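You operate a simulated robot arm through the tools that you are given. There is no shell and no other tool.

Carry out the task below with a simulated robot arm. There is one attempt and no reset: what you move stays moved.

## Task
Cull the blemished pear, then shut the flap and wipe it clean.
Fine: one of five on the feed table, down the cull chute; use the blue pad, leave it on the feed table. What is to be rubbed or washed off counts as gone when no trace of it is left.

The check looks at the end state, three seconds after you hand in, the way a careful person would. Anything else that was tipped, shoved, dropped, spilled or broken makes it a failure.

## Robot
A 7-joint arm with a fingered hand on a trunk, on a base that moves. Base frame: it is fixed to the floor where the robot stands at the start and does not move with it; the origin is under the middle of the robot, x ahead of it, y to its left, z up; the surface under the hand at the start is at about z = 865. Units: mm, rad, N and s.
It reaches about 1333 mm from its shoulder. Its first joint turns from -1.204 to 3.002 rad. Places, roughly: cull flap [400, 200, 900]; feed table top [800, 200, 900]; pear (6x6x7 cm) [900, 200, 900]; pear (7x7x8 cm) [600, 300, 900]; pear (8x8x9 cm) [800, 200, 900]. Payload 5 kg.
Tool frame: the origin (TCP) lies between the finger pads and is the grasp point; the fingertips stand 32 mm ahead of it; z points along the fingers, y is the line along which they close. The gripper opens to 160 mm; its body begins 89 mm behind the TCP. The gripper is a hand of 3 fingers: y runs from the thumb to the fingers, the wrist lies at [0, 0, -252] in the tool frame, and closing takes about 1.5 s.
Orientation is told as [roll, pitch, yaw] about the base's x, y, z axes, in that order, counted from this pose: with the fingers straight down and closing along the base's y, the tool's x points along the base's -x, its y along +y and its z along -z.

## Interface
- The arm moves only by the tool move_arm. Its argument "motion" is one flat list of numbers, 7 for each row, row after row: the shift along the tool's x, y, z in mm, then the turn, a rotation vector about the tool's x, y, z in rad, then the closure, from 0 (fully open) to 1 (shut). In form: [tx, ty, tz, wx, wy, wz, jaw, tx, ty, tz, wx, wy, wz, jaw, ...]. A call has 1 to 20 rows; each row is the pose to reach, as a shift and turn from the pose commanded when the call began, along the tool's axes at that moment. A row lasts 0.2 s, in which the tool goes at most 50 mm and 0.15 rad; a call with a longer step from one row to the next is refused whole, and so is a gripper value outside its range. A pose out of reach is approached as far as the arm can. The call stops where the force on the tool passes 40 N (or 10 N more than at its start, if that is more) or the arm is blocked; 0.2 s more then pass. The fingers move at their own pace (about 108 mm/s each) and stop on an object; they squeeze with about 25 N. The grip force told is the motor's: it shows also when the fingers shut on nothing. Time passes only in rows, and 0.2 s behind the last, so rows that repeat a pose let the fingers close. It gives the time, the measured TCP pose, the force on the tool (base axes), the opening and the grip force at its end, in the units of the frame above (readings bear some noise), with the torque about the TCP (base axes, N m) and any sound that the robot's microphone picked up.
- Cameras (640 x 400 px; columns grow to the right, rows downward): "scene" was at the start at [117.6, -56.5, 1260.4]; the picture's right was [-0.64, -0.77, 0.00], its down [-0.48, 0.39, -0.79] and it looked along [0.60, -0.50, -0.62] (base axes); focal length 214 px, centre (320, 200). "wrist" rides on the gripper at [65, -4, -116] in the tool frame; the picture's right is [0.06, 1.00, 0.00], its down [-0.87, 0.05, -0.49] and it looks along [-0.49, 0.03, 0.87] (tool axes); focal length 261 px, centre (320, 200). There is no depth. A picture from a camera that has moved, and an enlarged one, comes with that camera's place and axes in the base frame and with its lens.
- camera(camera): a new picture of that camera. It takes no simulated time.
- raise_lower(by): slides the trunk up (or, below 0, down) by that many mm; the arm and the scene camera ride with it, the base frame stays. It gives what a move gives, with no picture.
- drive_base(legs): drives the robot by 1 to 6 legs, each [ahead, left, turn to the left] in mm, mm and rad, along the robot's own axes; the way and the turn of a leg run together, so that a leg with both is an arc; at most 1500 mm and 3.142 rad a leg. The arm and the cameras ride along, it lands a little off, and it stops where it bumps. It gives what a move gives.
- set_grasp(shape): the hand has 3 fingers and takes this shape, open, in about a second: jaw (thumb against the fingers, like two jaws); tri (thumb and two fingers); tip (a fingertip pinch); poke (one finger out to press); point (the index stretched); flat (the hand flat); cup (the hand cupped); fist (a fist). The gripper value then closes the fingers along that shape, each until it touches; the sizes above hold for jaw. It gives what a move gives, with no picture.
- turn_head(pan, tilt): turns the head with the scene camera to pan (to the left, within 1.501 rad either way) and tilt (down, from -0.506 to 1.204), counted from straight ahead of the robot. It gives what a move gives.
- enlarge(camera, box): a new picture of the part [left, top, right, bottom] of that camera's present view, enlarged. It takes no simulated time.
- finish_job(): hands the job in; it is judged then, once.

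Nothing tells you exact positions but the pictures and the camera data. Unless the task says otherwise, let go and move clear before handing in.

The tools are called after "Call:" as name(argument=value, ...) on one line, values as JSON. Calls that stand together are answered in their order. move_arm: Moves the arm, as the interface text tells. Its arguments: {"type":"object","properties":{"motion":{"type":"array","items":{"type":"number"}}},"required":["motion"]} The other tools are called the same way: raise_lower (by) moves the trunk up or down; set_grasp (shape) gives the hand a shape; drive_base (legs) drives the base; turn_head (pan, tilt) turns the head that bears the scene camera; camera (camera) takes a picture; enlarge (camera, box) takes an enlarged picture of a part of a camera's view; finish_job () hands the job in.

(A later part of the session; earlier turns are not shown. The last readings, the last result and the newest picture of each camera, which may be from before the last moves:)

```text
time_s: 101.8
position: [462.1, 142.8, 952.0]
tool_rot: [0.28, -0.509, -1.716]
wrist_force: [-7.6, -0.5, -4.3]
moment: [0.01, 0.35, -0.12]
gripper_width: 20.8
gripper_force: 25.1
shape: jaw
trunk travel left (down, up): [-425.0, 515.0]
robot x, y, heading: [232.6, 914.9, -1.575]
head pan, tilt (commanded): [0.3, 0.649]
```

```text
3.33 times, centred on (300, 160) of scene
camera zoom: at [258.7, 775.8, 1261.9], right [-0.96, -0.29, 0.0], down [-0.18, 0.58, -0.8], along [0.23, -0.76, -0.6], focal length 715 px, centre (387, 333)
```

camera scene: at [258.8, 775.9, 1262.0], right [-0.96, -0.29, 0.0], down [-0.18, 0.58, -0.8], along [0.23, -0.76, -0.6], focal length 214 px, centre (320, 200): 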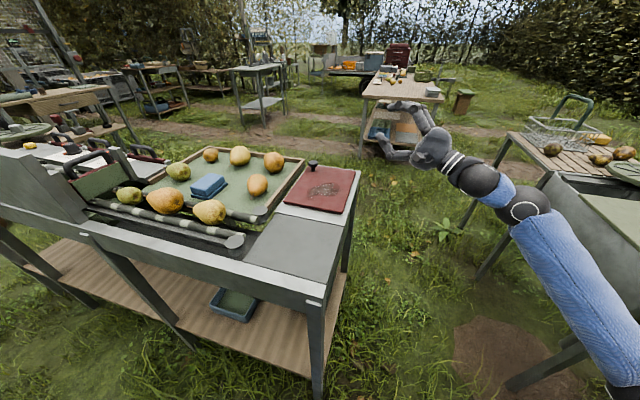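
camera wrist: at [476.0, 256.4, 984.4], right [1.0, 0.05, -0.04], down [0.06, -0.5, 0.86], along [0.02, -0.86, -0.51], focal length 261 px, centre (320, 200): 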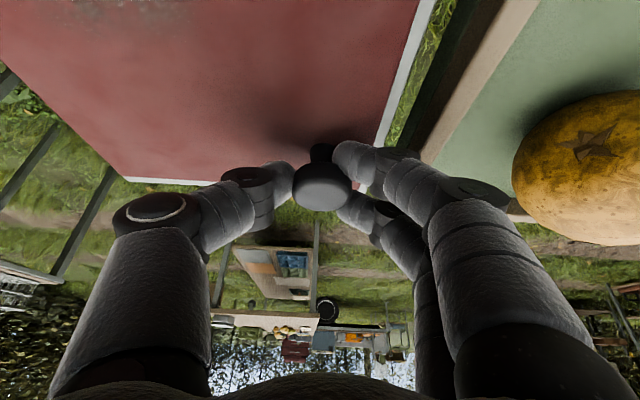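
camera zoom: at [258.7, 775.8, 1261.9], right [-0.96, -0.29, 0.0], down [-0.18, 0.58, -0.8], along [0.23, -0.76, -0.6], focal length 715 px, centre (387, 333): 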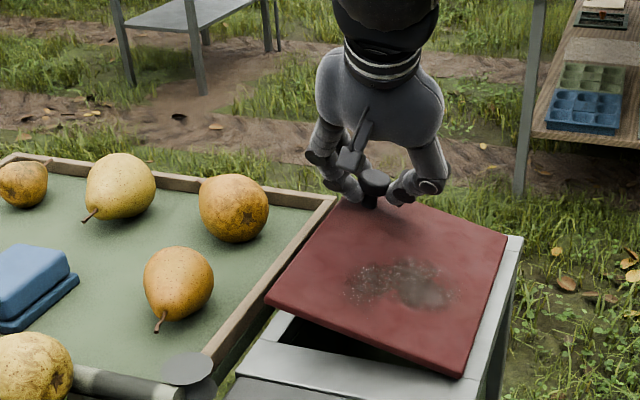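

The flap rises smoothly with low force and the chute opening shows beneath. Continuing the arc to about 79°.

Call:
move_arm(motion=[-9.1, -6.8, -15.7, -0.108, 0, 0.0625, 1, -17.6, -15.7, -30.5, -0.2165, 0, 0.125, 1, -25.6, -26.8, -44.3, -0.325, 0, 0.1875, 1, -32.7, -39.7, -56.6, -0.433, 0, 0.25, 1, -39.1, -54.3, -67.6, -0.541, 0, 0.3125, 1, -44.4, -70.4, -76.9, -0.6495, 0, 0.375, 1, -48.7, -87.6, -84.3, -0.758, 0, 0.4375, 1, -51.9, -105.9, -89.9, -0.866, 0, 0.5, 1, -54, -124.8, -93.4, -0.974, 0, 0.5625, 1])

Call:
enlarge(camera="scene", box=[220, 80, 412, 200])

```text
time_s: 103.8
position: [316.4, 143.1, 1027.2]
tool_rot: [1.396, -0.101, -2.093]
wrist_force: [-0.2, -11.4, 2.8]
moment: [0.01, 0.07, -0.3]
gripper_width: 20.0
gripper_force: 25.1
shape: jaw
trunk travel left (down, up): [-425.0, 515.0]
robot x, y, heading: [232.2, 910.0, -1.574]
head pan, tilt (commanded): [0.3, 0.649]
```

```text
3.33 times, centred on (316, 140) of scene
camera zoom: at [258.6, 775.1, 1261.9], right [-0.96, -0.29, 0.0], down [-0.18, 0.58, -0.8], along [0.23, -0.76, -0.61], focal length 715 px, centre (333, 400)
```

zoom: 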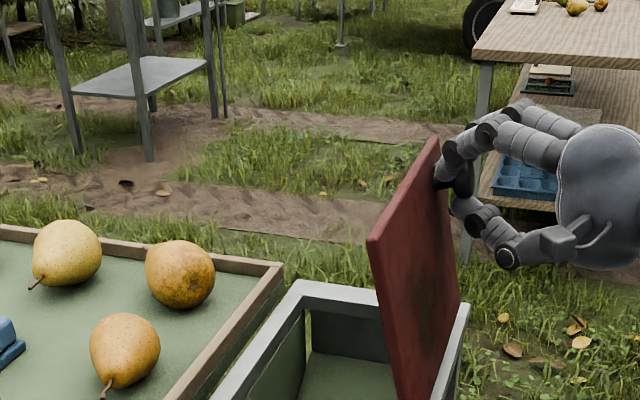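

The flap stands near vertical and the chute is open below. I'll continue past vertical, carefully watching the force for a stop.

Call:
move_arm(motion=[-4.6, -3.1, -7.9, -0.054, 0, 0.031, 1, -9.1, -6.8, -15.7, -0.108, 0, 0.0625, 1, -13.5, -11, -23.3, -0.162, 0, 0.0938, 1, -17.6, -15.7, -30.5, -0.2165, 0, 0.125, 1])

Call:
move_arm(motion=[-4.6, -3.1, -7.9, -0.054, 0, 0.031, 1, -9.1, -6.8, -15.7, -0.108, 0, 0.0625, 1])

Call:
enlarge(camera="scene", box=[220, 80, 412, 200])

```text
time_s: 104.8
position: [278.5, 144.3, 1017.7]
tool_rot: [1.614, 0.021, -2.101]
wrist_force: [-1.8, -17.3, 6.3]
moment: [0.09, -0.05, -0.37]
gripper_width: 19.9
gripper_force: 24.4
shape: jaw
trunk travel left (down, up): [-425.0, 515.0]
robot x, y, heading: [229.8, 910.0, -1.575]
head pan, tilt (commanded): [0.3, 0.649]
```

```text
time_s: 105.4
position: [261.6, 143.8, 1010.6]
tool_rot: [1.72, 0.083, -2.095]
wrist_force: [-2.6, -15.0, 5.7]
moment: [0.09, -0.04, -0.32]
gripper_width: 19.4
gripper_force: 24.7
shape: jaw
trunk travel left (down, up): [-425.0, 515.0]
robot x, y, heading: [229.6, 911.8, -1.576]
head pan, tilt (commanded): [0.3, 0.649]
```

```text
3.33 times, centred on (316, 140) of scene
camera zoom: at [258.5, 775.2, 1261.9], right [-0.96, -0.29, 0.0], down [-0.18, 0.58, -0.8], along [0.23, -0.76, -0.61], focal length 715 px, centre (333, 400)
```

zoom: 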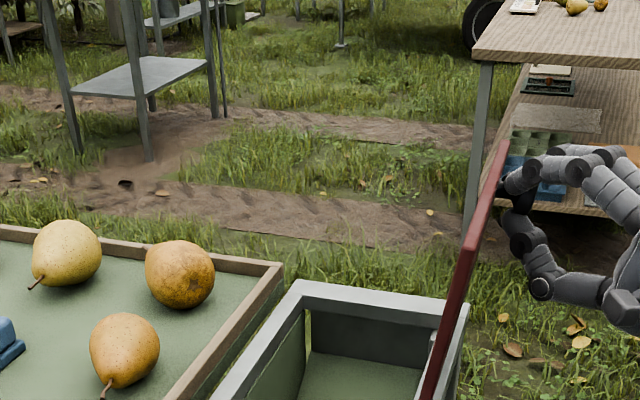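

The flap is at about 100°. I'll ease a little further to find its rest stop.

Call:
move_arm(motion=[-4.6, -3.1, -7.9, -0.054, 0, 0.031, 1, -9.1, -6.8, -15.7, -0.108, 0, 0.0625, 1])

Call:
camera(camera="wrist")

Call:
enlarge(camera="scene", box=[280, 100, 440, 220])

```text
time_s: 106.0
position: [245.1, 143.7, 1002.2]
tool_rot: [1.831, 0.143, -2.081]
wrist_force: [0.2, -16.4, 8.9]
moment: [0.19, -0.04, -0.32]
gripper_width: 18.6
gripper_force: 25.5
shape: jaw
trunk travel left (down, up): [-425.0, 515.0]
robot x, y, heading: [231.8, 912.1, -1.574]
head pan, tilt (commanded): [0.3, 0.649]
```

```text
taken
camera wrist: at [182.1, 257.8, 977.6], right [-0.26, 0.06, 0.96], down [-0.84, -0.5, -0.2], along [0.47, -0.86, 0.18], focal length 261 px, centre (320, 200)
```

wrist: 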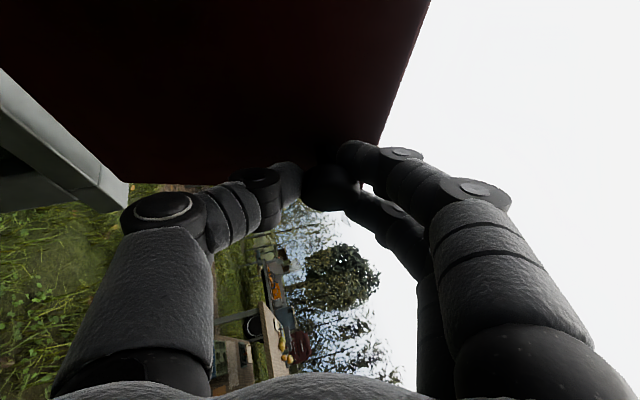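

```text
3.33 times, centred on (360, 160) of scene
camera zoom: at [259.3, 775.2, 1261.9], right [-0.96, -0.29, 0.0], down [-0.18, 0.58, -0.8], along [0.23, -0.76, -0.61], focal length 715 px, centre (187, 333)
```

zoom: 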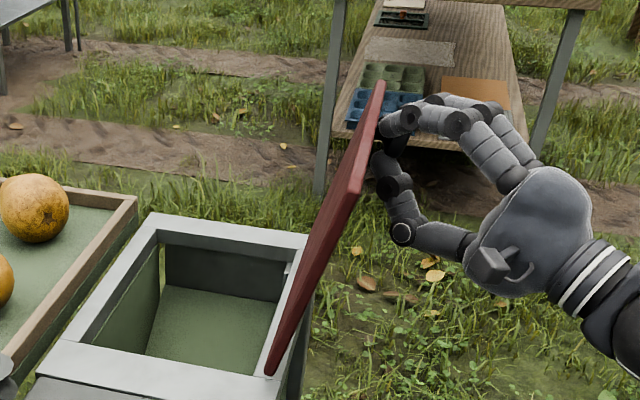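

Call:
move_arm(motion=[-2.3, -1.5, -4, -0.027, 0, 0.0156, 1, -4.6, -3.1, -7.9, -0.054, 0, 0.031, 1])

Call:
move_arm(motion=[-2.3, -1.5, -4, -0.027, 0, 0.0156, 1, -4.6, -3.1, -7.9, -0.054, 0, 0.031, 1])

Call:
enlarge(camera="scene", box=[280, 100, 440, 220])

```text
time_s: 106.5
position: [243.4, 144.8, 999.0]
tool_rot: [1.869, 0.163, -2.07]
wrist_force: [16.5, -14.8, 10.9]
moment: [0.27, 0.41, -0.08]
gripper_width: 16.9
gripper_force: 25.5
shape: jaw
trunk travel left (down, up): [-425.0, 515.0]
robot x, y, heading: [232.3, 913.3, -1.572]
head pan, tilt (commanded): [0.3, 0.649]
stopped in row 2: the force on the tool passed its limit at 43 N (the readings are from after the stop); the commanded pose is now the measured one
```

```text
time_s: 106.8
position: [243.8, 145.2, 999.1]
tool_rot: [1.885, 0.169, -2.065]
wrist_force: [18.1, -14.8, 11.2]
moment: [0.23, 0.49, -0.08]
gripper_width: 16.7
gripper_force: 25.3
shape: jaw
trunk travel left (down, up): [-425.0, 515.0]
robot x, y, heading: [232.8, 909.1, -1.571]
head pan, tilt (commanded): [0.3, 0.649]
stopped in row 1: the force on the tool passed its limit at 45 N (the readings are from after the stop); the commanded pose is now the measured one
```

```text
3.33 times, centred on (360, 160) of scene
camera zoom: at [261.5, 775.2, 1261.8], right [-0.96, -0.3, 0.0], down [-0.18, 0.58, -0.8], along [0.23, -0.76, -0.61], focal length 715 px, centre (187, 333)
```

zoom: 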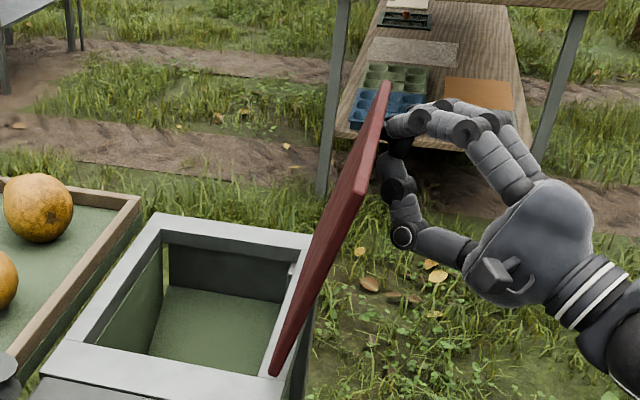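

The stop is at about 107°, safely past vertical. I'll ease off the stop, open the fingers, and back away from the knob along the hand's axis.

Call:
move_arm(motion=[1.7, 1, 3, 0, 0, 0, 1, 1.7, 1, 3, 0, 0, 0, 0.9, 1.7, 1, 3, 0, 0, 0, 0.75, 1.7, 1, 3, 0, 0, 0, 0.6, 1.7, 1, 3, 0, 0, 0, 0.6, 1.7, 1, 3, 0, 0, 0, 0.6])

Call:
enlarge(camera="scene", box=[280, 100, 440, 220])

Call:
camera(camera="wrist")

```text
time_s: 108.2
position: [245.2, 146.3, 1000.5]
tool_rot: [1.887, 0.17, -2.065]
wrist_force: [0.7, 0.3, -0.2]
moment: [-0.01, -0.01, 0.0]
gripper_width: 63.4
gripper_force: 0.1
shape: jaw
trunk travel left (down, up): [-425.0, 515.0]
robot x, y, heading: [237.3, 912.2, -1.571]
head pan, tilt (commanded): [0.3, 0.649]
```

```text
3.33 times, centred on (360, 160) of scene
camera zoom: at [259.9, 775.9, 1261.9], right [-0.96, -0.29, 0.0], down [-0.18, 0.58, -0.8], along [0.23, -0.76, -0.6], focal length 715 px, centre (187, 333)
```

zoom: 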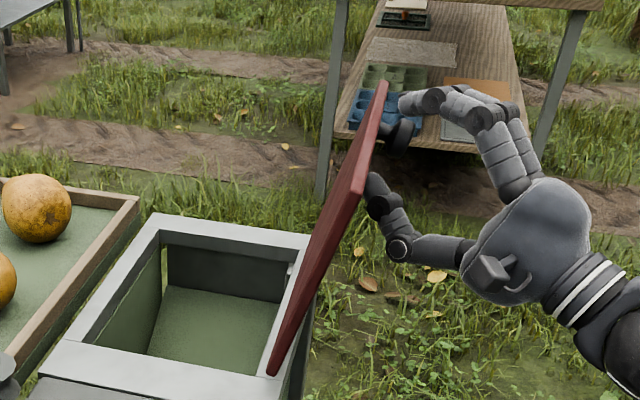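

```text
taken
camera wrist: at [182.5, 259.2, 971.9], right [-0.32, 0.06, 0.95], down [-0.82, -0.51, -0.25], along [0.47, -0.86, 0.21], focal length 261 px, centre (320, 200)
```

wrist: 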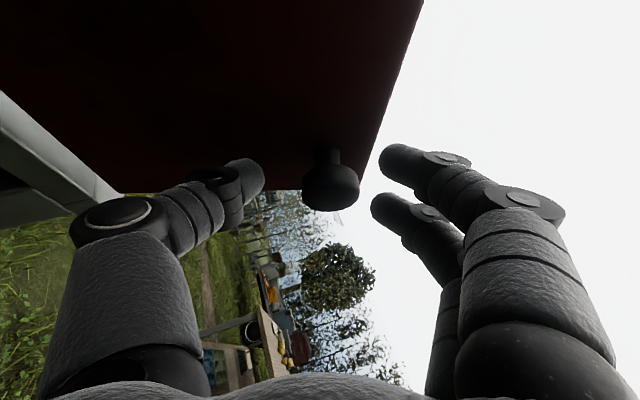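

The flap stays open on its own. Backing the hand away and returning it to a neutral upright pose, well clear of the flap.

Call:
move_arm(motion=[0, 0, -30, 0, 0, 0, 0.6, 0, 0, -70, 0, 0, 0, 0.6, 0, 0, -110, 0, 0, 0, 0.6, 0, 0, -130, 0, 0, 0, 0.6])

Call:
move_arm(motion=[11.5, 12.2, 3.1, 0.12, 0.001, -0.068, 0.6, 22.9, 24.3, 6.1, 0.239, 0.002, -0.137, 0.6, 34.4, 36.5, 9.2, 0.359, 0.003, -0.205, 0.6, 45.9, 48.7, 12.3, 0.478, 0.003, -0.274, 0.6, 57.3, 60.9, 15.3, 0.598, 0.004, -0.342, 0.6, 68.8, 73, 18.4, 0.717, 0.005, -0.411, 0.6, 80.2, 85.2, 21.4, 0.837, 0.006, -0.479, 0.6, 91.7, 97.4, 24.5, 0.957, 0.007, -0.548, 0.6, 103.2, 109.5, 27.6, 1.076, 0.008, -0.616, 0.6, 114.6, 121.7, 30.6, 1.196, 0.009, -0.685, 0.6, 126.1, 133.9, 33.7, 1.315, 0.009, -0.753, 0.6, 137.6, 146.1, 36.8, 1.435, 0.01, -0.822, 0.6, 149, 158.2, 39.8, 1.554, 0.011, -0.89, 0.6, 160.5, 170.4, 42.9, 1.674, 0.012, -0.959, 0.6])

Call:
camera(camera="scene")

```text
time_s: 109.2
position: [138.3, 211.5, 961.7]
tool_rot: [1.887, 0.168, -2.065]
wrist_force: [-0.1, 0.0, -0.3]
moment: [-0.01, 0.04, 0.02]
gripper_width: 63.5
gripper_force: 0.1
shape: jaw
trunk travel left (down, up): [-425.0, 515.0]
robot x, y, heading: [232.8, 913.0, -1.576]
head pan, tilt (commanded): [0.3, 0.649]
```

```text
time_s: 112.5
position: [188.1, 322.6, 1128.8]
tool_rot: [-0.003, -0.457, -1.567]
wrist_force: [0.1, -0.9, -0.6]
moment: [0.01, -0.03, -0.01]
gripper_width: 63.9
gripper_force: 0.0
shape: jaw
trunk travel left (down, up): [-425.0, 515.0]
robot x, y, heading: [237.1, 909.1, -1.568]
head pan, tilt (commanded): [0.3, 0.649]
stopped in row 14: the arm was blocked; the commanded pose is now the measured one
```

```text
taken
camera scene: at [259.4, 776.3, 1261.9], right [-0.96, -0.29, 0.0], down [-0.18, 0.58, -0.8], along [0.23, -0.76, -0.6], focal length 214 px, centre (320, 200)
```

scene: 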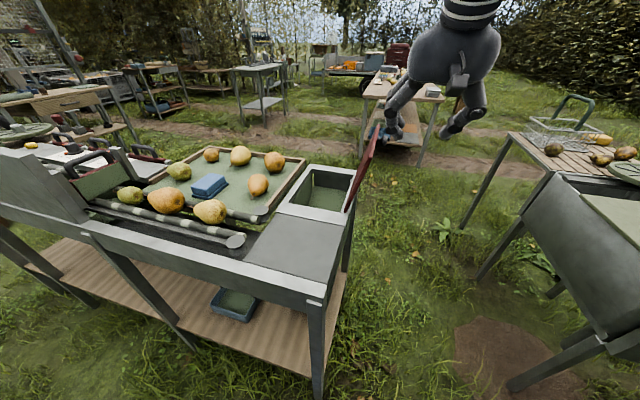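

The flap stands open by itself and the hand is clear. I'll look at the far end of the bench on this side before driving along it toward the blemished pear.

Call:
turn_head(pan=0.75, tilt=0.6)

Call:
camera(camera="scene")

```text
time_s: 113.3
position: [189.7, 322.1, 1129.8]
tool_rot: [-0.003, -0.457, -1.565]
wrist_force: [0.7, -0.8, 0.6]
moment: [-0.01, -0.03, -0.01]
gripper_width: 64.1
gripper_force: 0.1
shape: jaw
trunk travel left (down, up): [-425.0, 515.0]
robot x, y, heading: [234.7, 912.7, -1.568]
head pan, tilt (commanded): [0.75, 0.6]
```

```text
taken
camera scene: at [294.7, 793.9, 1266.1], right [-0.73, -0.68, 0.0], down [-0.38, 0.41, -0.82], along [0.56, -0.6, -0.57], focal length 214 px, centre (320, 200)
```

scene: 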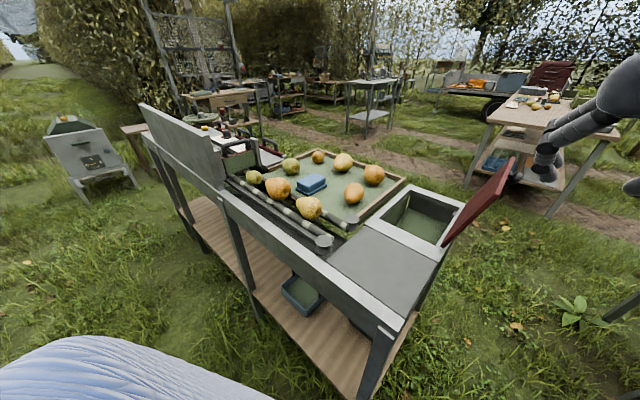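

The board at the far end starts past x≈950, so there is room. I'll bring the hand to the neutral carry pose and drive along the bench toward the pears.

Call:
move_arm(motion=[16.6, 35.2, -14.8, 0, 0.091, 0, 0.4, 33.1, 70.4, -29.6, 0, 0.183, 0, 0.2, 49.7, 105.6, -44.5, 0, 0.274, 0, 0, 66.2, 140.8, -59.3, 0, 0.366, 0, 0, 82.8, 176, -74.1, 0, 0.457, 0, 0])

Call:
drive_base(legs=[[0, 390, 0]])

Call:
turn_head(pan=0.1, tilt=0.75)

Call:
camera(camera="scene")

Call:
camera(camera="wrist")

```text
time_s: 114.5
position: [366.3, 430.8, 1158.6]
tool_rot: [-0.003, 0.001, -1.568]
wrist_force: [0.7, 0.9, 0.0]
moment: [0.0, 0.0, -0.01]
gripper_width: 159.6
gripper_force: 0.1
shape: jaw
trunk travel left (down, up): [-425.0, 515.0]
robot x, y, heading: [233.6, 909.7, -1.573]
head pan, tilt (commanded): [0.75, 0.6]
```

```text
time_s: 117.0
position: [760.0, 428.5, 1159.0]
tool_rot: [-0.003, -0.002, -1.565]
wrist_force: [0.1, -0.5, -0.4]
moment: [-0.01, 0.01, 0.01]
gripper_width: 159.9
gripper_force: 0.1
shape: jaw
trunk travel left (down, up): [-425.0, 515.0]
robot x, y, heading: [627.1, 908.7, -1.571]
head pan, tilt (commanded): [0.75, 0.6]
```

```text
time_s: 118.0
position: [758.6, 428.7, 1158.2]
tool_rot: [-0.003, -0.001, -1.566]
wrist_force: [0.2, 0.1, 0.0]
moment: [-0.01, -0.01, -0.01]
gripper_width: 160.1
gripper_force: 0.0
shape: jaw
trunk travel left (down, up): [-425.0, 515.0]
robot x, y, heading: [626.2, 909.5, -1.572]
head pan, tilt (commanded): [0.099, 0.75]
```

```text
taken
camera scene: at [635.5, 775.8, 1253.3], right [-1.0, -0.1, 0.0], down [-0.07, 0.68, -0.73], along [0.07, -0.73, -0.68], focal length 214 px, centre (320, 200)
```

scene: 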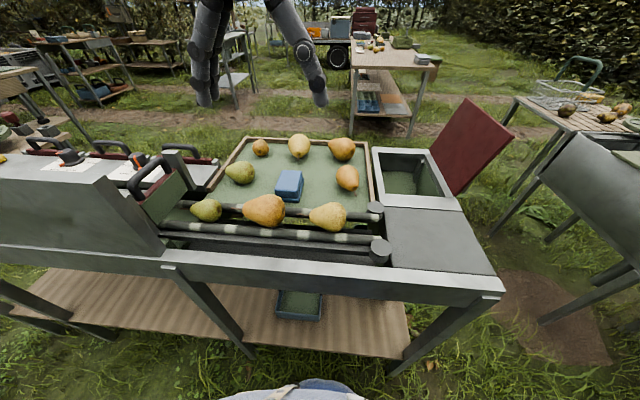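

```text
taken
camera wrist: at [755.1, 493.6, 1273.7], right [1.0, 0.07, 0.0], down [0.06, -0.87, 0.49], along [0.03, -0.49, -0.87], focal length 261 px, centre (320, 200)
```

wrist: 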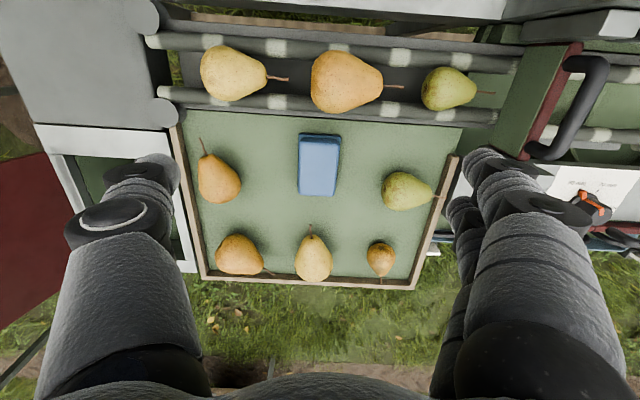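

All five pears and the pad are in clear view; the blemished one is at about (892, 160), stem toward −y. I'll move the hand above it with the fingers set to fit between its neighbour and the rim.

Call:
move_arm(motion=[-37.7, 19, 5, 0, 0, 0, 0.2, -75.4, 38, 15, 0, 0, 0, 0.35, -113, 57, 25, 0, 0, 0, 0.42, -151, 76, 40, 0, 0, 0, 0.42, -188.6, 95, 60, 0, 0, 0, 0.42, -226, 114, 80, 0, 0, 0, 0.42, -264, 133, 100, 0, 0, 0, 0.42])

Call:
camera(camera="wrist")

Call:
enlarge(camera="wrist", box=[220, 60, 420, 190])

Call:
enlarge(camera="scene", box=[180, 110, 400, 250])

```text
time_s: 119.6
position: [894.2, 165.4, 1055.2]
tool_rot: [-0.004, 0.001, -1.566]
wrist_force: [0.3, 0.5, -0.7]
moment: [0.01, 0.03, 0.01]
gripper_width: 93.4
gripper_force: 0.0
shape: jaw
trunk travel left (down, up): [-425.0, 515.0]
robot x, y, heading: [622.5, 913.4, -1.569]
head pan, tilt (commanded): [0.099, 0.75]
```

```text
taken
camera wrist: at [889.9, 229.1, 1171.8], right [1.0, 0.07, 0.0], down [0.06, -0.87, 0.49], along [0.03, -0.49, -0.87], focal length 261 px, centre (320, 200)
```

wrist: 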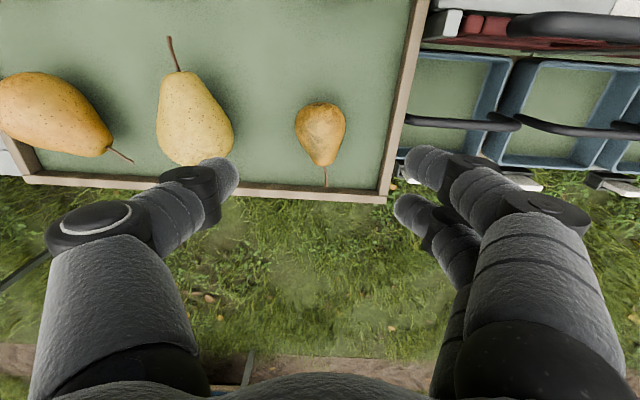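

```text
3.08 times, centred on (320, 125) of wrist
camera zoom: at [889.9, 229.1, 1171.8], right [1.0, 0.07, 0.0], down [0.06, -0.87, 0.49], along [0.03, -0.49, -0.87], focal length 802 px, centre (320, 431)
```

zoom: 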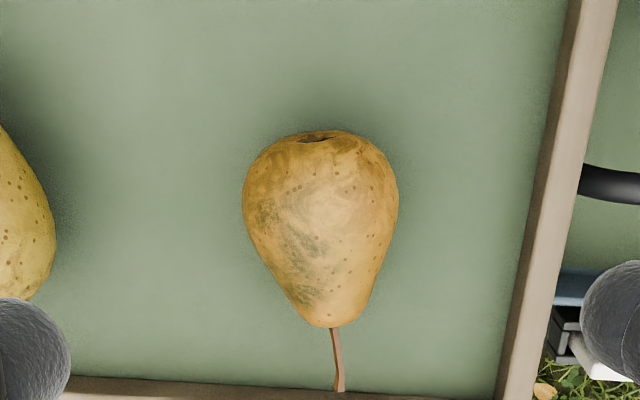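

```text
2.86 times, centred on (290, 180) of scene
camera zoom: at [636.3, 774.8, 1253.2], right [-1.0, -0.1, 0.0], down [-0.07, 0.68, -0.73], along [0.07, -0.73, -0.68], focal length 613 px, centre (406, 257)
```

zoom: 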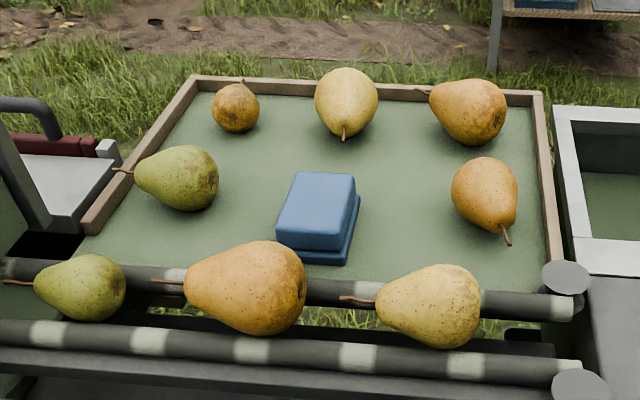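

Seen from this side too, the other four pears look sound; the blemished pear's belly is centred at about (893.5, 165), right beneath the hand. I'll narrow the fingers a little and descend around it.

Call:
move_arm(motion=[0, 0, 0, 0, 0, 0, 0.5, 0, 0, 35, 0, 0, 0, 0.5, 0, 0, 70, 0, 0, 0, 0.5, 0, 0, 95, 0, 0, 0, 0.5, 0, 0, 115, 0, 0, 0, 0.5, 0, 0, 132, 0, 0, 0, 0.5, 0, 0, 142, 0, 0, 0, 0.5, 0, 0, 149, 0, 0, 0, 0.5])

Call:
camera(camera="wrist")

Call:
enlarge(camera="scene", box=[200, 90, 360, 190])

```text
time_s: 121.4
position: [892.2, 164.2, 908.6]
tool_rot: [-0.002, -0.001, -1.565]
wrist_force: [-0.2, 0.1, 0.4]
moment: [0.03, -0.02, 0.0]
gripper_width: 80.7
gripper_force: 0.1
shape: jaw
trunk travel left (down, up): [-425.0, 515.0]
robot x, y, heading: [626.3, 911.9, -1.572]
head pan, tilt (commanded): [0.099, 0.75]
```

```text
taken
camera wrist: at [888.9, 229.8, 1024.4], right [1.0, 0.07, 0.0], down [0.06, -0.87, 0.49], along [0.03, -0.49, -0.87], focal length 261 px, centre (320, 200)
```

wrist: 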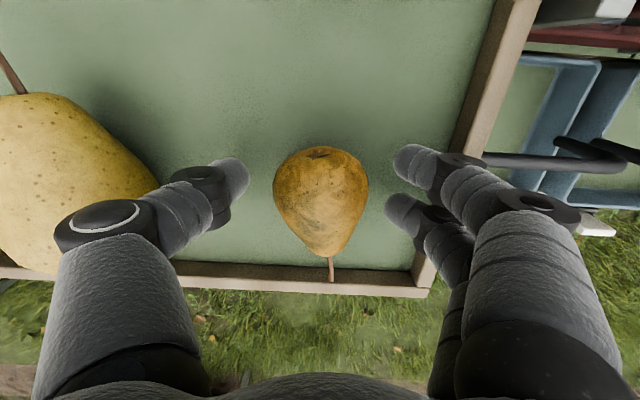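

```text
4.00 times, centred on (280, 140) of scene
camera zoom: at [635.5, 775.6, 1253.3], right [-1.0, -0.1, 0.0], down [-0.07, 0.68, -0.73], along [0.07, -0.73, -0.68], focal length 858 px, centre (480, 440)
```

zoom: 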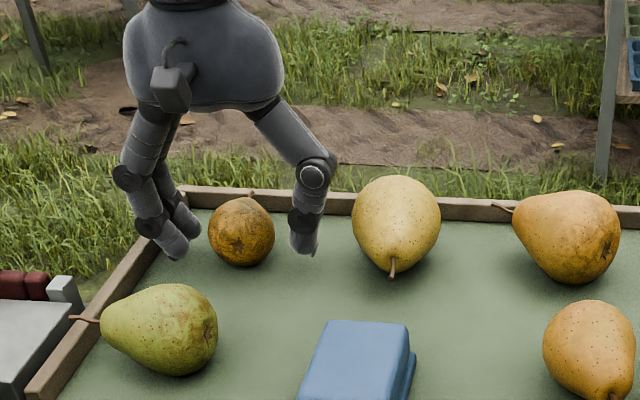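

The pear sits squarely between thumb and fingers. Closing on it.

Call:
move_arm(motion=[0, 0, 2, 0, 0, 0, 0.6, 0, 0, 2, 0, 0, 0, 0.7, 0, 0, 2, 0, 0, 0, 0.85, 0, 0, 2, 0, 0, 0, 1, 0, 0, 2, 0, 0, 0, 1, 0, 0, 2, 0, 0, 0, 1, 0, 0, 2, 0, 0, 0, 1])

Call:
camera(camera="wrist")

```text
time_s: 123.0
position: [892.6, 165.7, 906.1]
tool_rot: [-0.003, -0.001, -1.566]
wrist_force: [0.8, 0.9, 0.6]
moment: [0.01, 0.0, 0.03]
gripper_width: 45.4
gripper_force: 25.0
shape: jaw
trunk travel left (down, up): [-425.0, 515.0]
robot x, y, heading: [626.9, 912.9, -1.569]
head pan, tilt (commanded): [0.099, 0.75]
```

```text
taken
camera wrist: at [889.0, 229.7, 1022.2], right [1.0, 0.07, 0.0], down [0.06, -0.87, 0.49], along [0.03, -0.49, -0.87], focal length 261 px, centre (320, 200)
```

wrist: 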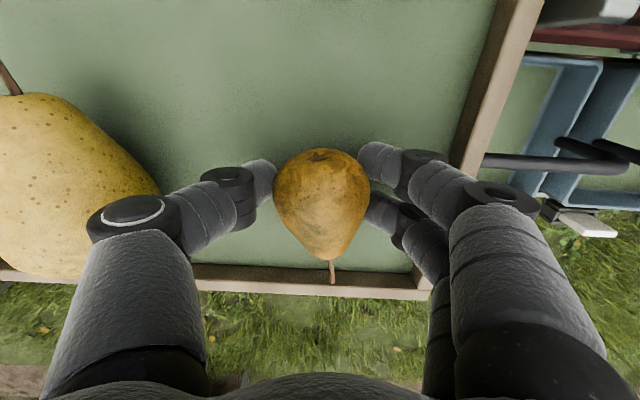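

The pear is gripped at its belly. I'll lift it slowly straight up and check it holds.

Call:
move_arm(motion=[0, 0, -8, 0, 0, 0, 1, 0, 0, -20, 0, 0, 0, 1, 0, 0, -45, 0, 0, 0, 1, 0, 0, -75, 0, 0, 0, 1, 0, 0, -110, 0, 0, 0, 1, 0, 0, -145, 0, 0, 0, 1])

Call:
camera(camera="wrist")

Call:
camera(camera="scene")

```text
time_s: 124.4
position: [893.7, 165.9, 1053.9]
tool_rot: [-0.004, -0.002, -1.568]
wrist_force: [0.9, 0.2, -0.6]
moment: [0.0, 0.04, -0.01]
gripper_width: 45.5
gripper_force: 24.1
shape: jaw
trunk travel left (down, up): [-425.0, 515.0]
robot x, y, heading: [624.8, 911.0, -1.573]
head pan, tilt (commanded): [0.099, 0.75]
```

```text
taken
camera wrist: at [889.4, 230.7, 1168.0], right [1.0, 0.07, 0.0], down [0.06, -0.87, 0.49], along [0.03, -0.49, -0.87], focal length 261 px, centre (320, 200)
```

wrist: 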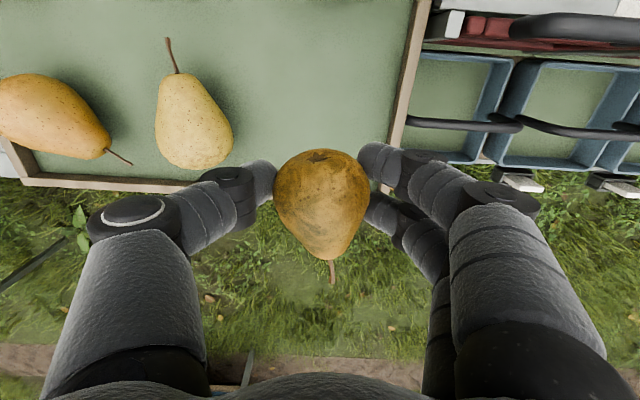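

```text
taken
camera scene: at [635.7, 776.5, 1253.3], right [-1.0, -0.1, 0.0], down [-0.07, 0.68, -0.73], along [0.07, -0.73, -0.68], focal length 214 px, centre (320, 200)
```

scene: 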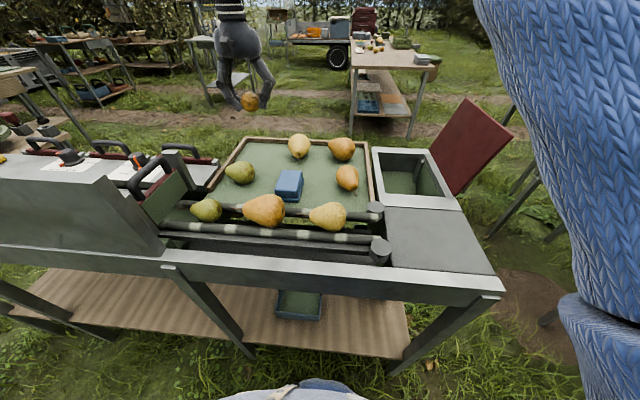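

The pear is held firmly. I'll carry it over to the open chute at height.

Call:
move_arm(motion=[4, -35, -31, 0, 0, 0, 1, 8, -80, -31, 0, 0, 0, 1, 12, -125, -31, 0, 0, 0, 1, 16, -170, -31, 0, 0, 0, 1, 20, -215, -31, 0, 0, 0, 1, 24, -260, -31, 0, 0, 0, 1, 28, -305, -31, 0, 0, 0, 1, 32, -350, -31, 0, 0, 0, 1, 36, -395, -31, 0, 0, 0, 1, 40, -435, -31, 0, 0, 0, 1, 42, -464, -31, 0, 0, 0, 1])

Call:
camera(camera="wrist")

Call:
camera(camera="scene")

```text
time_s: 126.8
position: [429.6, 206.7, 1083.9]
tool_rot: [-0.003, 0.0, -1.565]
wrist_force: [-0.7, -0.4, -1.0]
moment: [0.04, 0.02, 0.01]
gripper_width: 45.4
gripper_force: 24.6
shape: jaw
trunk travel left (down, up): [-425.0, 515.0]
robot x, y, heading: [626.9, 903.9, -1.575]
head pan, tilt (commanded): [0.099, 0.75]
```

```text
taken
camera wrist: at [424.2, 270.5, 1200.1], right [1.0, 0.07, 0.0], down [0.06, -0.87, 0.49], along [0.03, -0.49, -0.87], focal length 261 px, centre (320, 200)
```

wrist: 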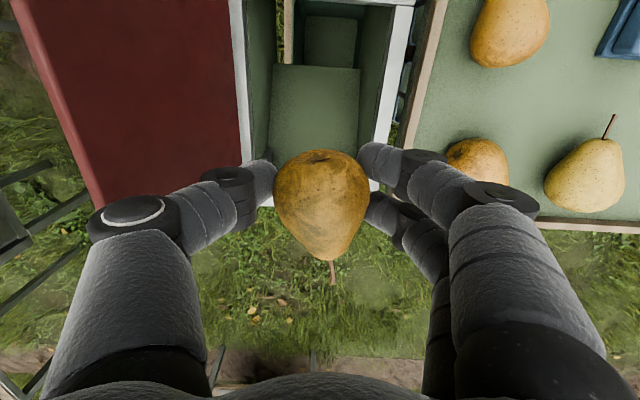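

```text
taken
camera scene: at [634.9, 775.8, 1253.3], right [-1.0, -0.1, 0.0], down [-0.07, 0.68, -0.73], along [0.07, -0.73, -0.68], focal length 214 px, centre (320, 200)
```

scene: 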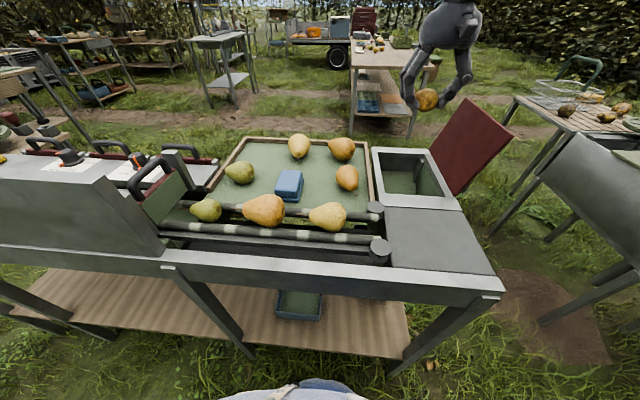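

The pear is above the chute opening (x 342–500, y 99–320). I'll centre it and lower it into the mouth of the chute.

Call:
move_arm(motion=[0, -4, 40, 0, 0, 0, 1, 0, -8, 80, 0, 0, 0, 1, 0, -8, 120, 0, 0, 0, 1, 0, -8, 150, 0, 0, 0, 1, 0, -8, 175, 0, 0, 0, 1, 0, -8, 190, 0, 0, 0, 1, 0, -8, 199, 0, 0, 0, 1])

Call:
camera(camera="wrist")

Call:
enlarge(camera="scene", box=[340, 90, 532, 210])

```text
time_s: 128.4
position: [420.4, 205.8, 885.4]
tool_rot: [-0.003, 0.0, -1.566]
wrist_force: [-0.2, -0.1, -0.8]
moment: [0.04, -0.01, -0.02]
gripper_width: 45.3
gripper_force: 24.9
shape: jaw
trunk travel left (down, up): [-425.0, 515.0]
robot x, y, heading: [628.7, 912.1, -1.575]
head pan, tilt (commanded): [0.099, 0.75]
```

```text
taken
camera wrist: at [415.6, 269.9, 1000.4], right [1.0, 0.07, 0.0], down [0.06, -0.87, 0.49], along [0.03, -0.49, -0.87], focal length 261 px, centre (320, 200)
```

wrist: 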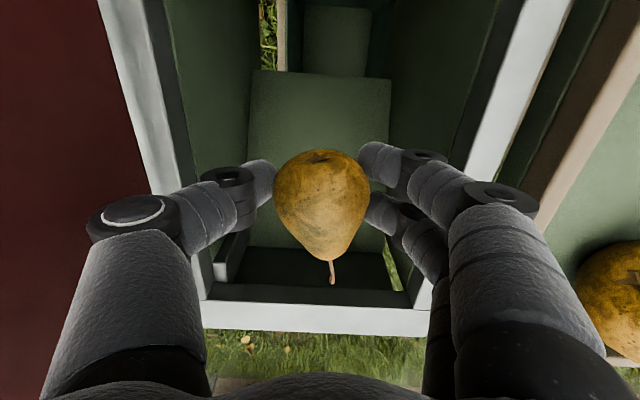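

```text
3.33 times, centred on (436, 150) of scene
camera zoom: at [635.1, 775.5, 1253.3], right [-1.0, -0.1, 0.0], down [-0.07, 0.68, -0.73], along [0.07, -0.73, -0.68], focal length 715 px, centre (-67, 367)
```

zoom: 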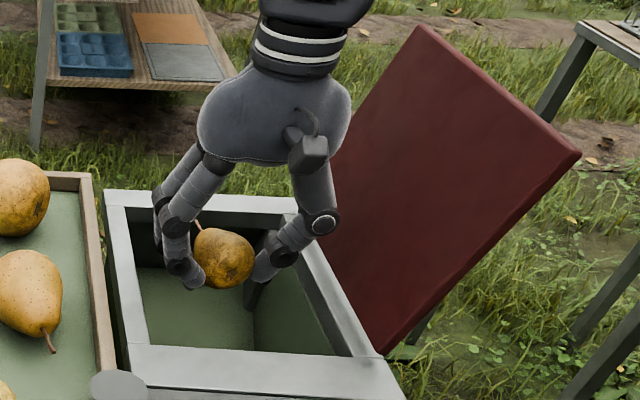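

The chute holds a ramp sloping down toward +y, where the bin lies. The pear's long axis is along that slope, so it might just sit there; I'll turn the hand a quarter turn so the pear lies across the ramp and can roll down.

Call:
move_arm(motion=[1.5, 0, -2, 0, 0, -0.143, 1, 3, 0, -4, 0, 0, -0.286, 1, 4.5, 0, -6, 0, 0, -0.428, 1, 6, 0, -6, 0, 0, -0.571, 1, 7.5, 0, -6, 0, 0, -0.714, 1, 9, 0, -6, 0, 0, -0.857, 1, 10.5, 0, -6, 0, 0, -1.0, 1, 12, 0, -6, 0, 0, -1.142, 1, 13.5, 0, -6, 0, 0, -1.285, 1, 15, 0, -6, 0, 0, -1.428, 1, 17, 0, -6, 0, 0, -1.571, 1])

Call:
camera(camera="wrist")

Call:
enlarge(camera="scene", box=[340, 90, 532, 210])

```text
time_s: 130.8
position: [420.9, 222.5, 890.5]
tool_rot: [0.0, 0.002, 0.008]
wrist_force: [0.6, 0.5, -0.1]
moment: [-0.03, 0.0, 0.02]
gripper_width: 45.5
gripper_force: 24.7
shape: jaw
trunk travel left (down, up): [-425.0, 515.0]
robot x, y, heading: [630.3, 910.7, -1.574]
head pan, tilt (commanded): [0.099, 0.75]
```

```text
taken
camera wrist: at [355.6, 216.8, 1006.8], right [-0.07, 1.0, 0.0], down [0.87, 0.06, 0.49], along [0.49, 0.03, -0.87], focal length 261 px, centre (320, 200)
```

wrist: 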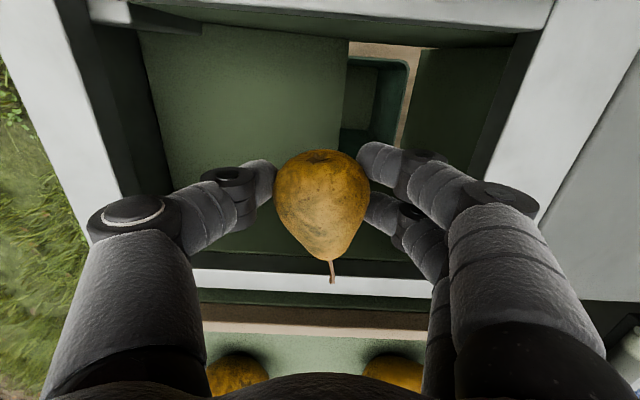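

```text
3.33 times, centred on (436, 150) of scene
camera zoom: at [635.3, 775.7, 1253.3], right [-1.0, -0.1, 0.0], down [-0.07, 0.68, -0.73], along [0.07, -0.73, -0.68], focal length 715 px, centre (-67, 367)
```

zoom: 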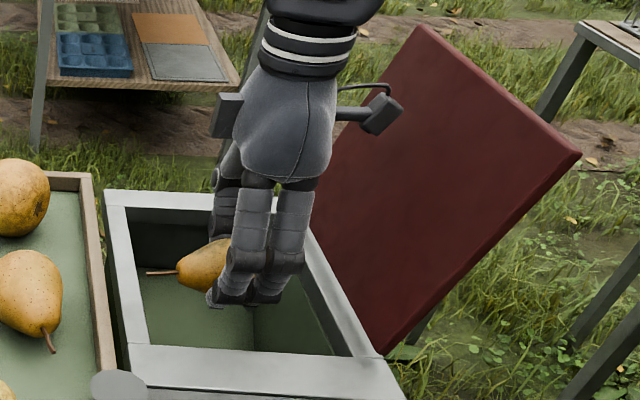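

Now the pear lies across the ramp, with the drop hole and bin visible on the +y side. I'll lower it 30 mm more and let go.

Call:
move_arm(motion=[0, 0, 12, 0, 0, 0, 1, 0, 0, 24, 0, 0, 0, 1, 0, 0, 32, 0, 0, 0, 1, 0, 0, 32, 0, 0, 0, 0.7, 0, 0, 32, 0, 0, 0, 0.5, 0, 0, 32, 0, 0, 0, 0.45, 0, 0, 32, 0, 0, 0, 0.45, 0, 0, 32, 0, 0, 0, 0.45])

Call:
camera(camera="wrist")

Call:
enlarge(camera="scene", box=[340, 90, 532, 210])

```text
time_s: 132.6
position: [419.9, 222.6, 859.6]
tool_rot: [-0.001, 0.0, 0.005]
wrist_force: [0.1, -1.6, 0.7]
moment: [-0.01, 0.0, -0.01]
gripper_width: 87.3
gripper_force: 0.1
shape: jaw
trunk travel left (down, up): [-425.0, 515.0]
robot x, y, heading: [626.0, 912.0, -1.58]
head pan, tilt (commanded): [0.099, 0.75]
```

```text
taken
camera wrist: at [355.4, 217.9, 974.9], right [-0.07, 1.0, 0.0], down [0.87, 0.06, 0.49], along [0.49, 0.03, -0.87], focal length 261 px, centre (320, 200)
```

wrist: 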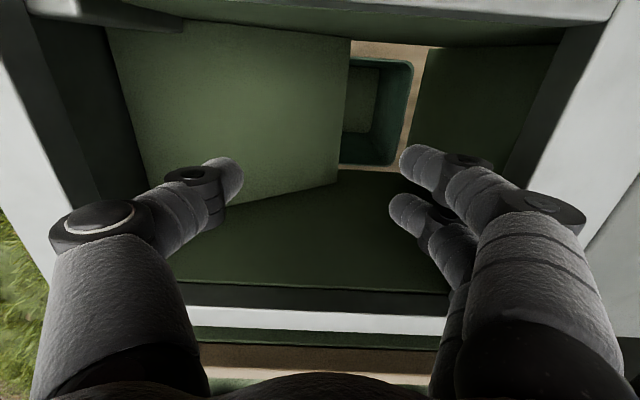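

```text
3.33 times, centred on (436, 150) of scene
camera zoom: at [635.3, 775.7, 1253.3], right [-1.0, -0.1, 0.0], down [-0.07, 0.68, -0.73], along [0.07, -0.73, -0.68], focal length 715 px, centre (-67, 367)
```

zoom: 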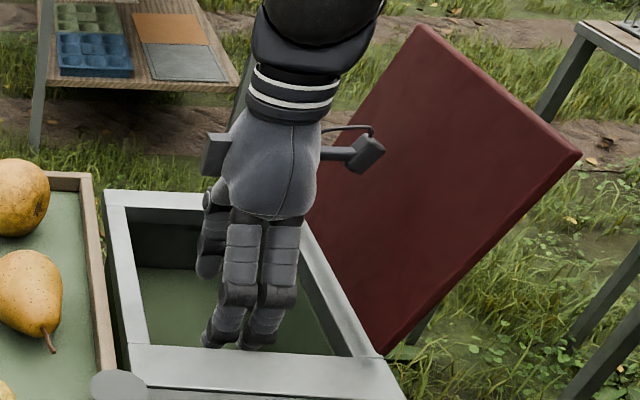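

The pear has gone; the ramp is empty. I'll raise the hand straight up and verify from above that it went into the bin.

Call:
move_arm(motion=[0, 0, -40, 0, 0, 0, 0.45, 0, 0, -85, 0, 0, 0, 0.45, 0, 0, -130, 0, 0, 0, 0.45, 0, 0, -175, 0, 0, 0, 0.45, 0, 0, -220, 0, 0, 0, 0.45, 0, 0, -260, 0, 0, 0, 0.45])

Call:
camera(camera="wrist")

Call:
enlarge(camera="wrist", box=[230, 60, 430, 190])

Call:
camera(camera="scene")

```text
time_s: 134.0
position: [421.0, 222.9, 1120.0]
tool_rot: [-0.001, 0.002, 0.005]
wrist_force: [-0.3, 0.1, 0.9]
moment: [-0.05, 0.05, -0.02]
gripper_width: 87.2
gripper_force: 0.0
shape: jaw
trunk travel left (down, up): [-425.0, 515.0]
robot x, y, heading: [624.7, 909.0, -1.575]
head pan, tilt (commanded): [0.099, 0.75]
```

```text
taken
camera wrist: at [356.1, 218.3, 1235.4], right [-0.07, 1.0, 0.0], down [0.87, 0.06, 0.49], along [0.49, 0.03, -0.87], focal length 261 px, centre (320, 200)
```

wrist: 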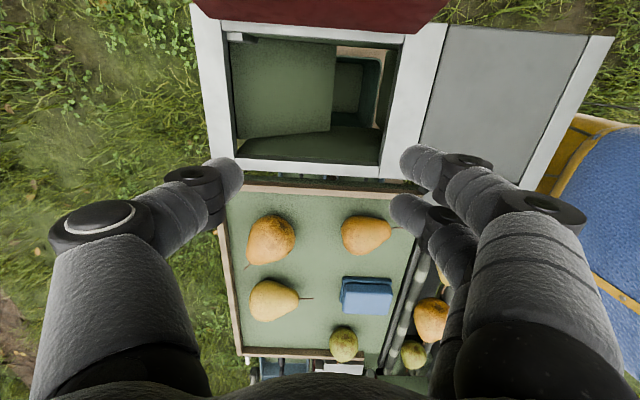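

```text
3.08 times, centred on (330, 125) of wrist
camera zoom: at [356.1, 218.3, 1235.4], right [-0.07, 1.0, 0.0], down [0.87, 0.06, 0.49], along [0.49, 0.03, -0.87], focal length 802 px, centre (289, 431)
```

zoom: 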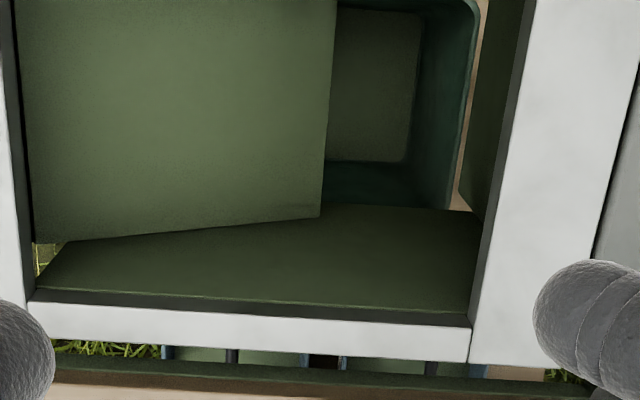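

```text
taken
camera scene: at [636.0, 776.6, 1253.3], right [-1.0, -0.1, 0.0], down [-0.07, 0.68, -0.73], along [0.07, -0.73, -0.68], focal length 214 px, centre (320, 200)
```

scene: 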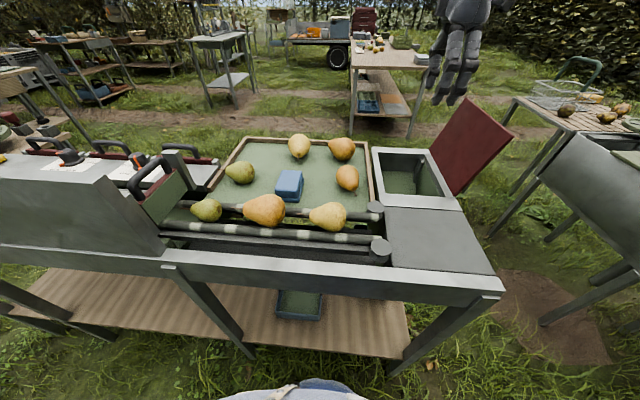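

The ramp is empty and the hole leads into the bin; I'll confirm the pear in the bin from another side later. Now to shut the flap: I turn the hand back to neutral, raised above the flap, and drive back to the spot where the arc worked.

Call:
move_arm(motion=[-9, -6.6, -8, 0, 0, 0.143, 0.6, -18, -13.3, -16, 0, 0, 0.286, 0.6, -27, -20, -24, 0, 0, 0.428, 0.6, -36, -26.5, -32, 0, 0, 0.571, 0.6, -45, -33, -40, 0, 0, 0.714, 0.6, -54, -40, -48, 0, 0, 0.857, 0.6, -63, -46.5, -54, 0, 0, 1.0, 0.6, -72, -53, -60, 0, 0, 1.142, 0.6, -81, -60, -60, 0, 0, 1.285, 0.6, -90, -66.5, -60, 0, 0, 1.428, 0.6, -99, -73, -60, 0, 0, 1.571, 0.6])

Call:
drive_base(legs=[[0, -390, 0]])

Call:
turn_head(pan=0.1, tilt=0.65)

Call:
camera(camera="scene")

```text
time_s: 136.4
position: [520.9, 150.1, 1178.7]
tool_rot: [-0.003, -0.001, -1.568]
wrist_force: [1.2, 0.9, 1.0]
moment: [-0.02, 0.02, 0.03]
gripper_width: 64.6
gripper_force: 0.0
shape: jaw
trunk travel left (down, up): [-425.0, 515.0]
robot x, y, heading: [627.1, 911.6, -1.576]
head pan, tilt (commanded): [0.099, 0.75]
```

```text
time_s: 138.9
position: [127.8, 150.7, 1179.1]
tool_rot: [-0.003, -0.002, -1.567]
wrist_force: [0.1, 0.7, -0.6]
moment: [-0.03, -0.01, 0.02]
gripper_width: 64.5
gripper_force: 0.1
shape: jaw
trunk travel left (down, up): [-425.0, 515.0]
robot x, y, heading: [230.7, 907.3, -1.568]
head pan, tilt (commanded): [0.099, 0.75]
```

```text
time_s: 139.6
position: [128.4, 150.7, 1179.5]
tool_rot: [-0.001, -0.001, -1.567]
wrist_force: [1.3, -0.1, -0.2]
moment: [-0.02, 0.01, 0.02]
gripper_width: 64.5
gripper_force: 0.1
shape: jaw
trunk travel left (down, up): [-425.0, 515.0]
robot x, y, heading: [234.2, 910.3, -1.575]
head pan, tilt (commanded): [0.099, 0.649]
```

```text
taken
camera scene: at [243.7, 772.5, 1261.9], right [-1.0, -0.1, 0.0], down [-0.06, 0.6, -0.8], along [0.08, -0.79, -0.61], focal length 214 px, centre (320, 200)
```

scene: 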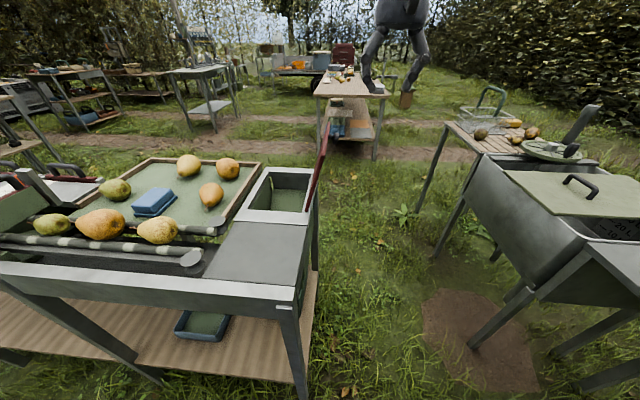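

Back at the good spot with the hand on the hinge side of the open flap. I'll turn the hand to the matching grip orientation, staying clear of the knob.

Call:
move_arm(motion=[0, 0, 0, 0, -0.13, 0, 0.6, 0, 0, 0, 0, -0.26, 0, 0.6, 0, 0, 0, 0, -0.39, 0, 0.6, 0, 0, 0, 0, -0.525, 0, 0.6])

Call:
move_arm(motion=[12.2, -0.2, 11.4, -0.119, 0, 0.069, 0.6, 24.4, -0.4, 22.9, -0.239, 0, 0.138, 0.6, 36.6, -0.6, 34.3, -0.358, 0, 0.207, 0.6, 48.8, -0.9, 45.7, -0.477, 0, 0.276, 0.6, 61, -1.1, 57.1, -0.597, 0, 0.344, 0.6, 73.2, -1.3, 68.6, -0.716, 0, 0.413, 0.6, 85.5, -1.5, 80, -0.835, 0, 0.482, 0.6, 97.7, -1.7, 91.4, -0.955, 0, 0.551, 0.6, 109.9, -1.9, 102.9, -1.074, 0, 0.62, 0.6, 122.1, -2.1, 114.3, -1.193, 0, 0.689, 0.6, 134.3, -2.4, 125.7, -1.313, 0, 0.758, 0.6, 146.5, -2.6, 137.1, -1.432, 0, 0.827, 0.6, 158.7, -2.8, 148.6, -1.551, 0, 0.896, 0.6, 170.9, -3, 160, -1.671, 0, 0.965, 0.6])

Call:
camera(camera="wrist")

Call:
camera(camera="scene")

```text
time_s: 140.6
position: [128.4, 151.4, 1179.6]
tool_rot: [-0.002, -0.529, -1.565]
wrist_force: [-0.4, 0.0, -0.3]
moment: [0.02, -0.04, 0.03]
gripper_width: 64.5
gripper_force: 0.0
shape: jaw
trunk travel left (down, up): [-425.0, 515.0]
robot x, y, heading: [236.0, 912.0, -1.571]
head pan, tilt (commanded): [0.099, 0.649]
```

```text
time_s: 143.8
position: [60.0, 151.5, 954.5]
tool_rot: [1.892, 0.154, -2.035]
wrist_force: [-0.9, -1.9, -1.1]
moment: [-0.07, -0.02, 0.2]
gripper_width: 63.8
gripper_force: 0.1
shape: jaw
trunk travel left (down, up): [-425.0, 515.0]
robot x, y, heading: [187.6, 843.6, -1.539]
head pan, tilt (commanded): [0.099, 0.649]
stopped in row 14: the arm was blocked; the commanded pose is now the measured one
```

```text
taken
camera wrist: at [-4.7, 261.6, 924.5], right [-0.32, 0.07, 0.95], down [-0.81, -0.54, -0.24], along [0.49, -0.84, 0.22], focal length 261 px, centre (320, 200)
```

wrist: 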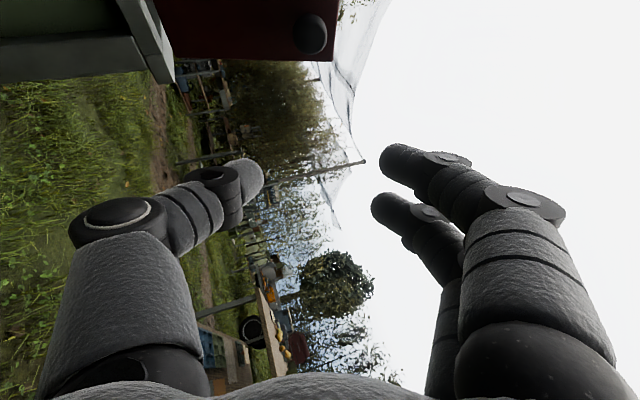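

```text
taken
camera scene: at [263.3, 714.4, 1267.5], right [-0.99, -0.13, 0.05], down [-0.12, 0.59, -0.8], along [0.08, -0.79, -0.6], focal length 214 px, centre (320, 200)
```

scene: 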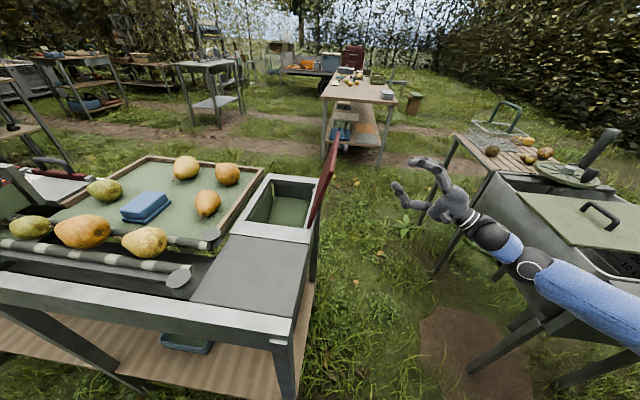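

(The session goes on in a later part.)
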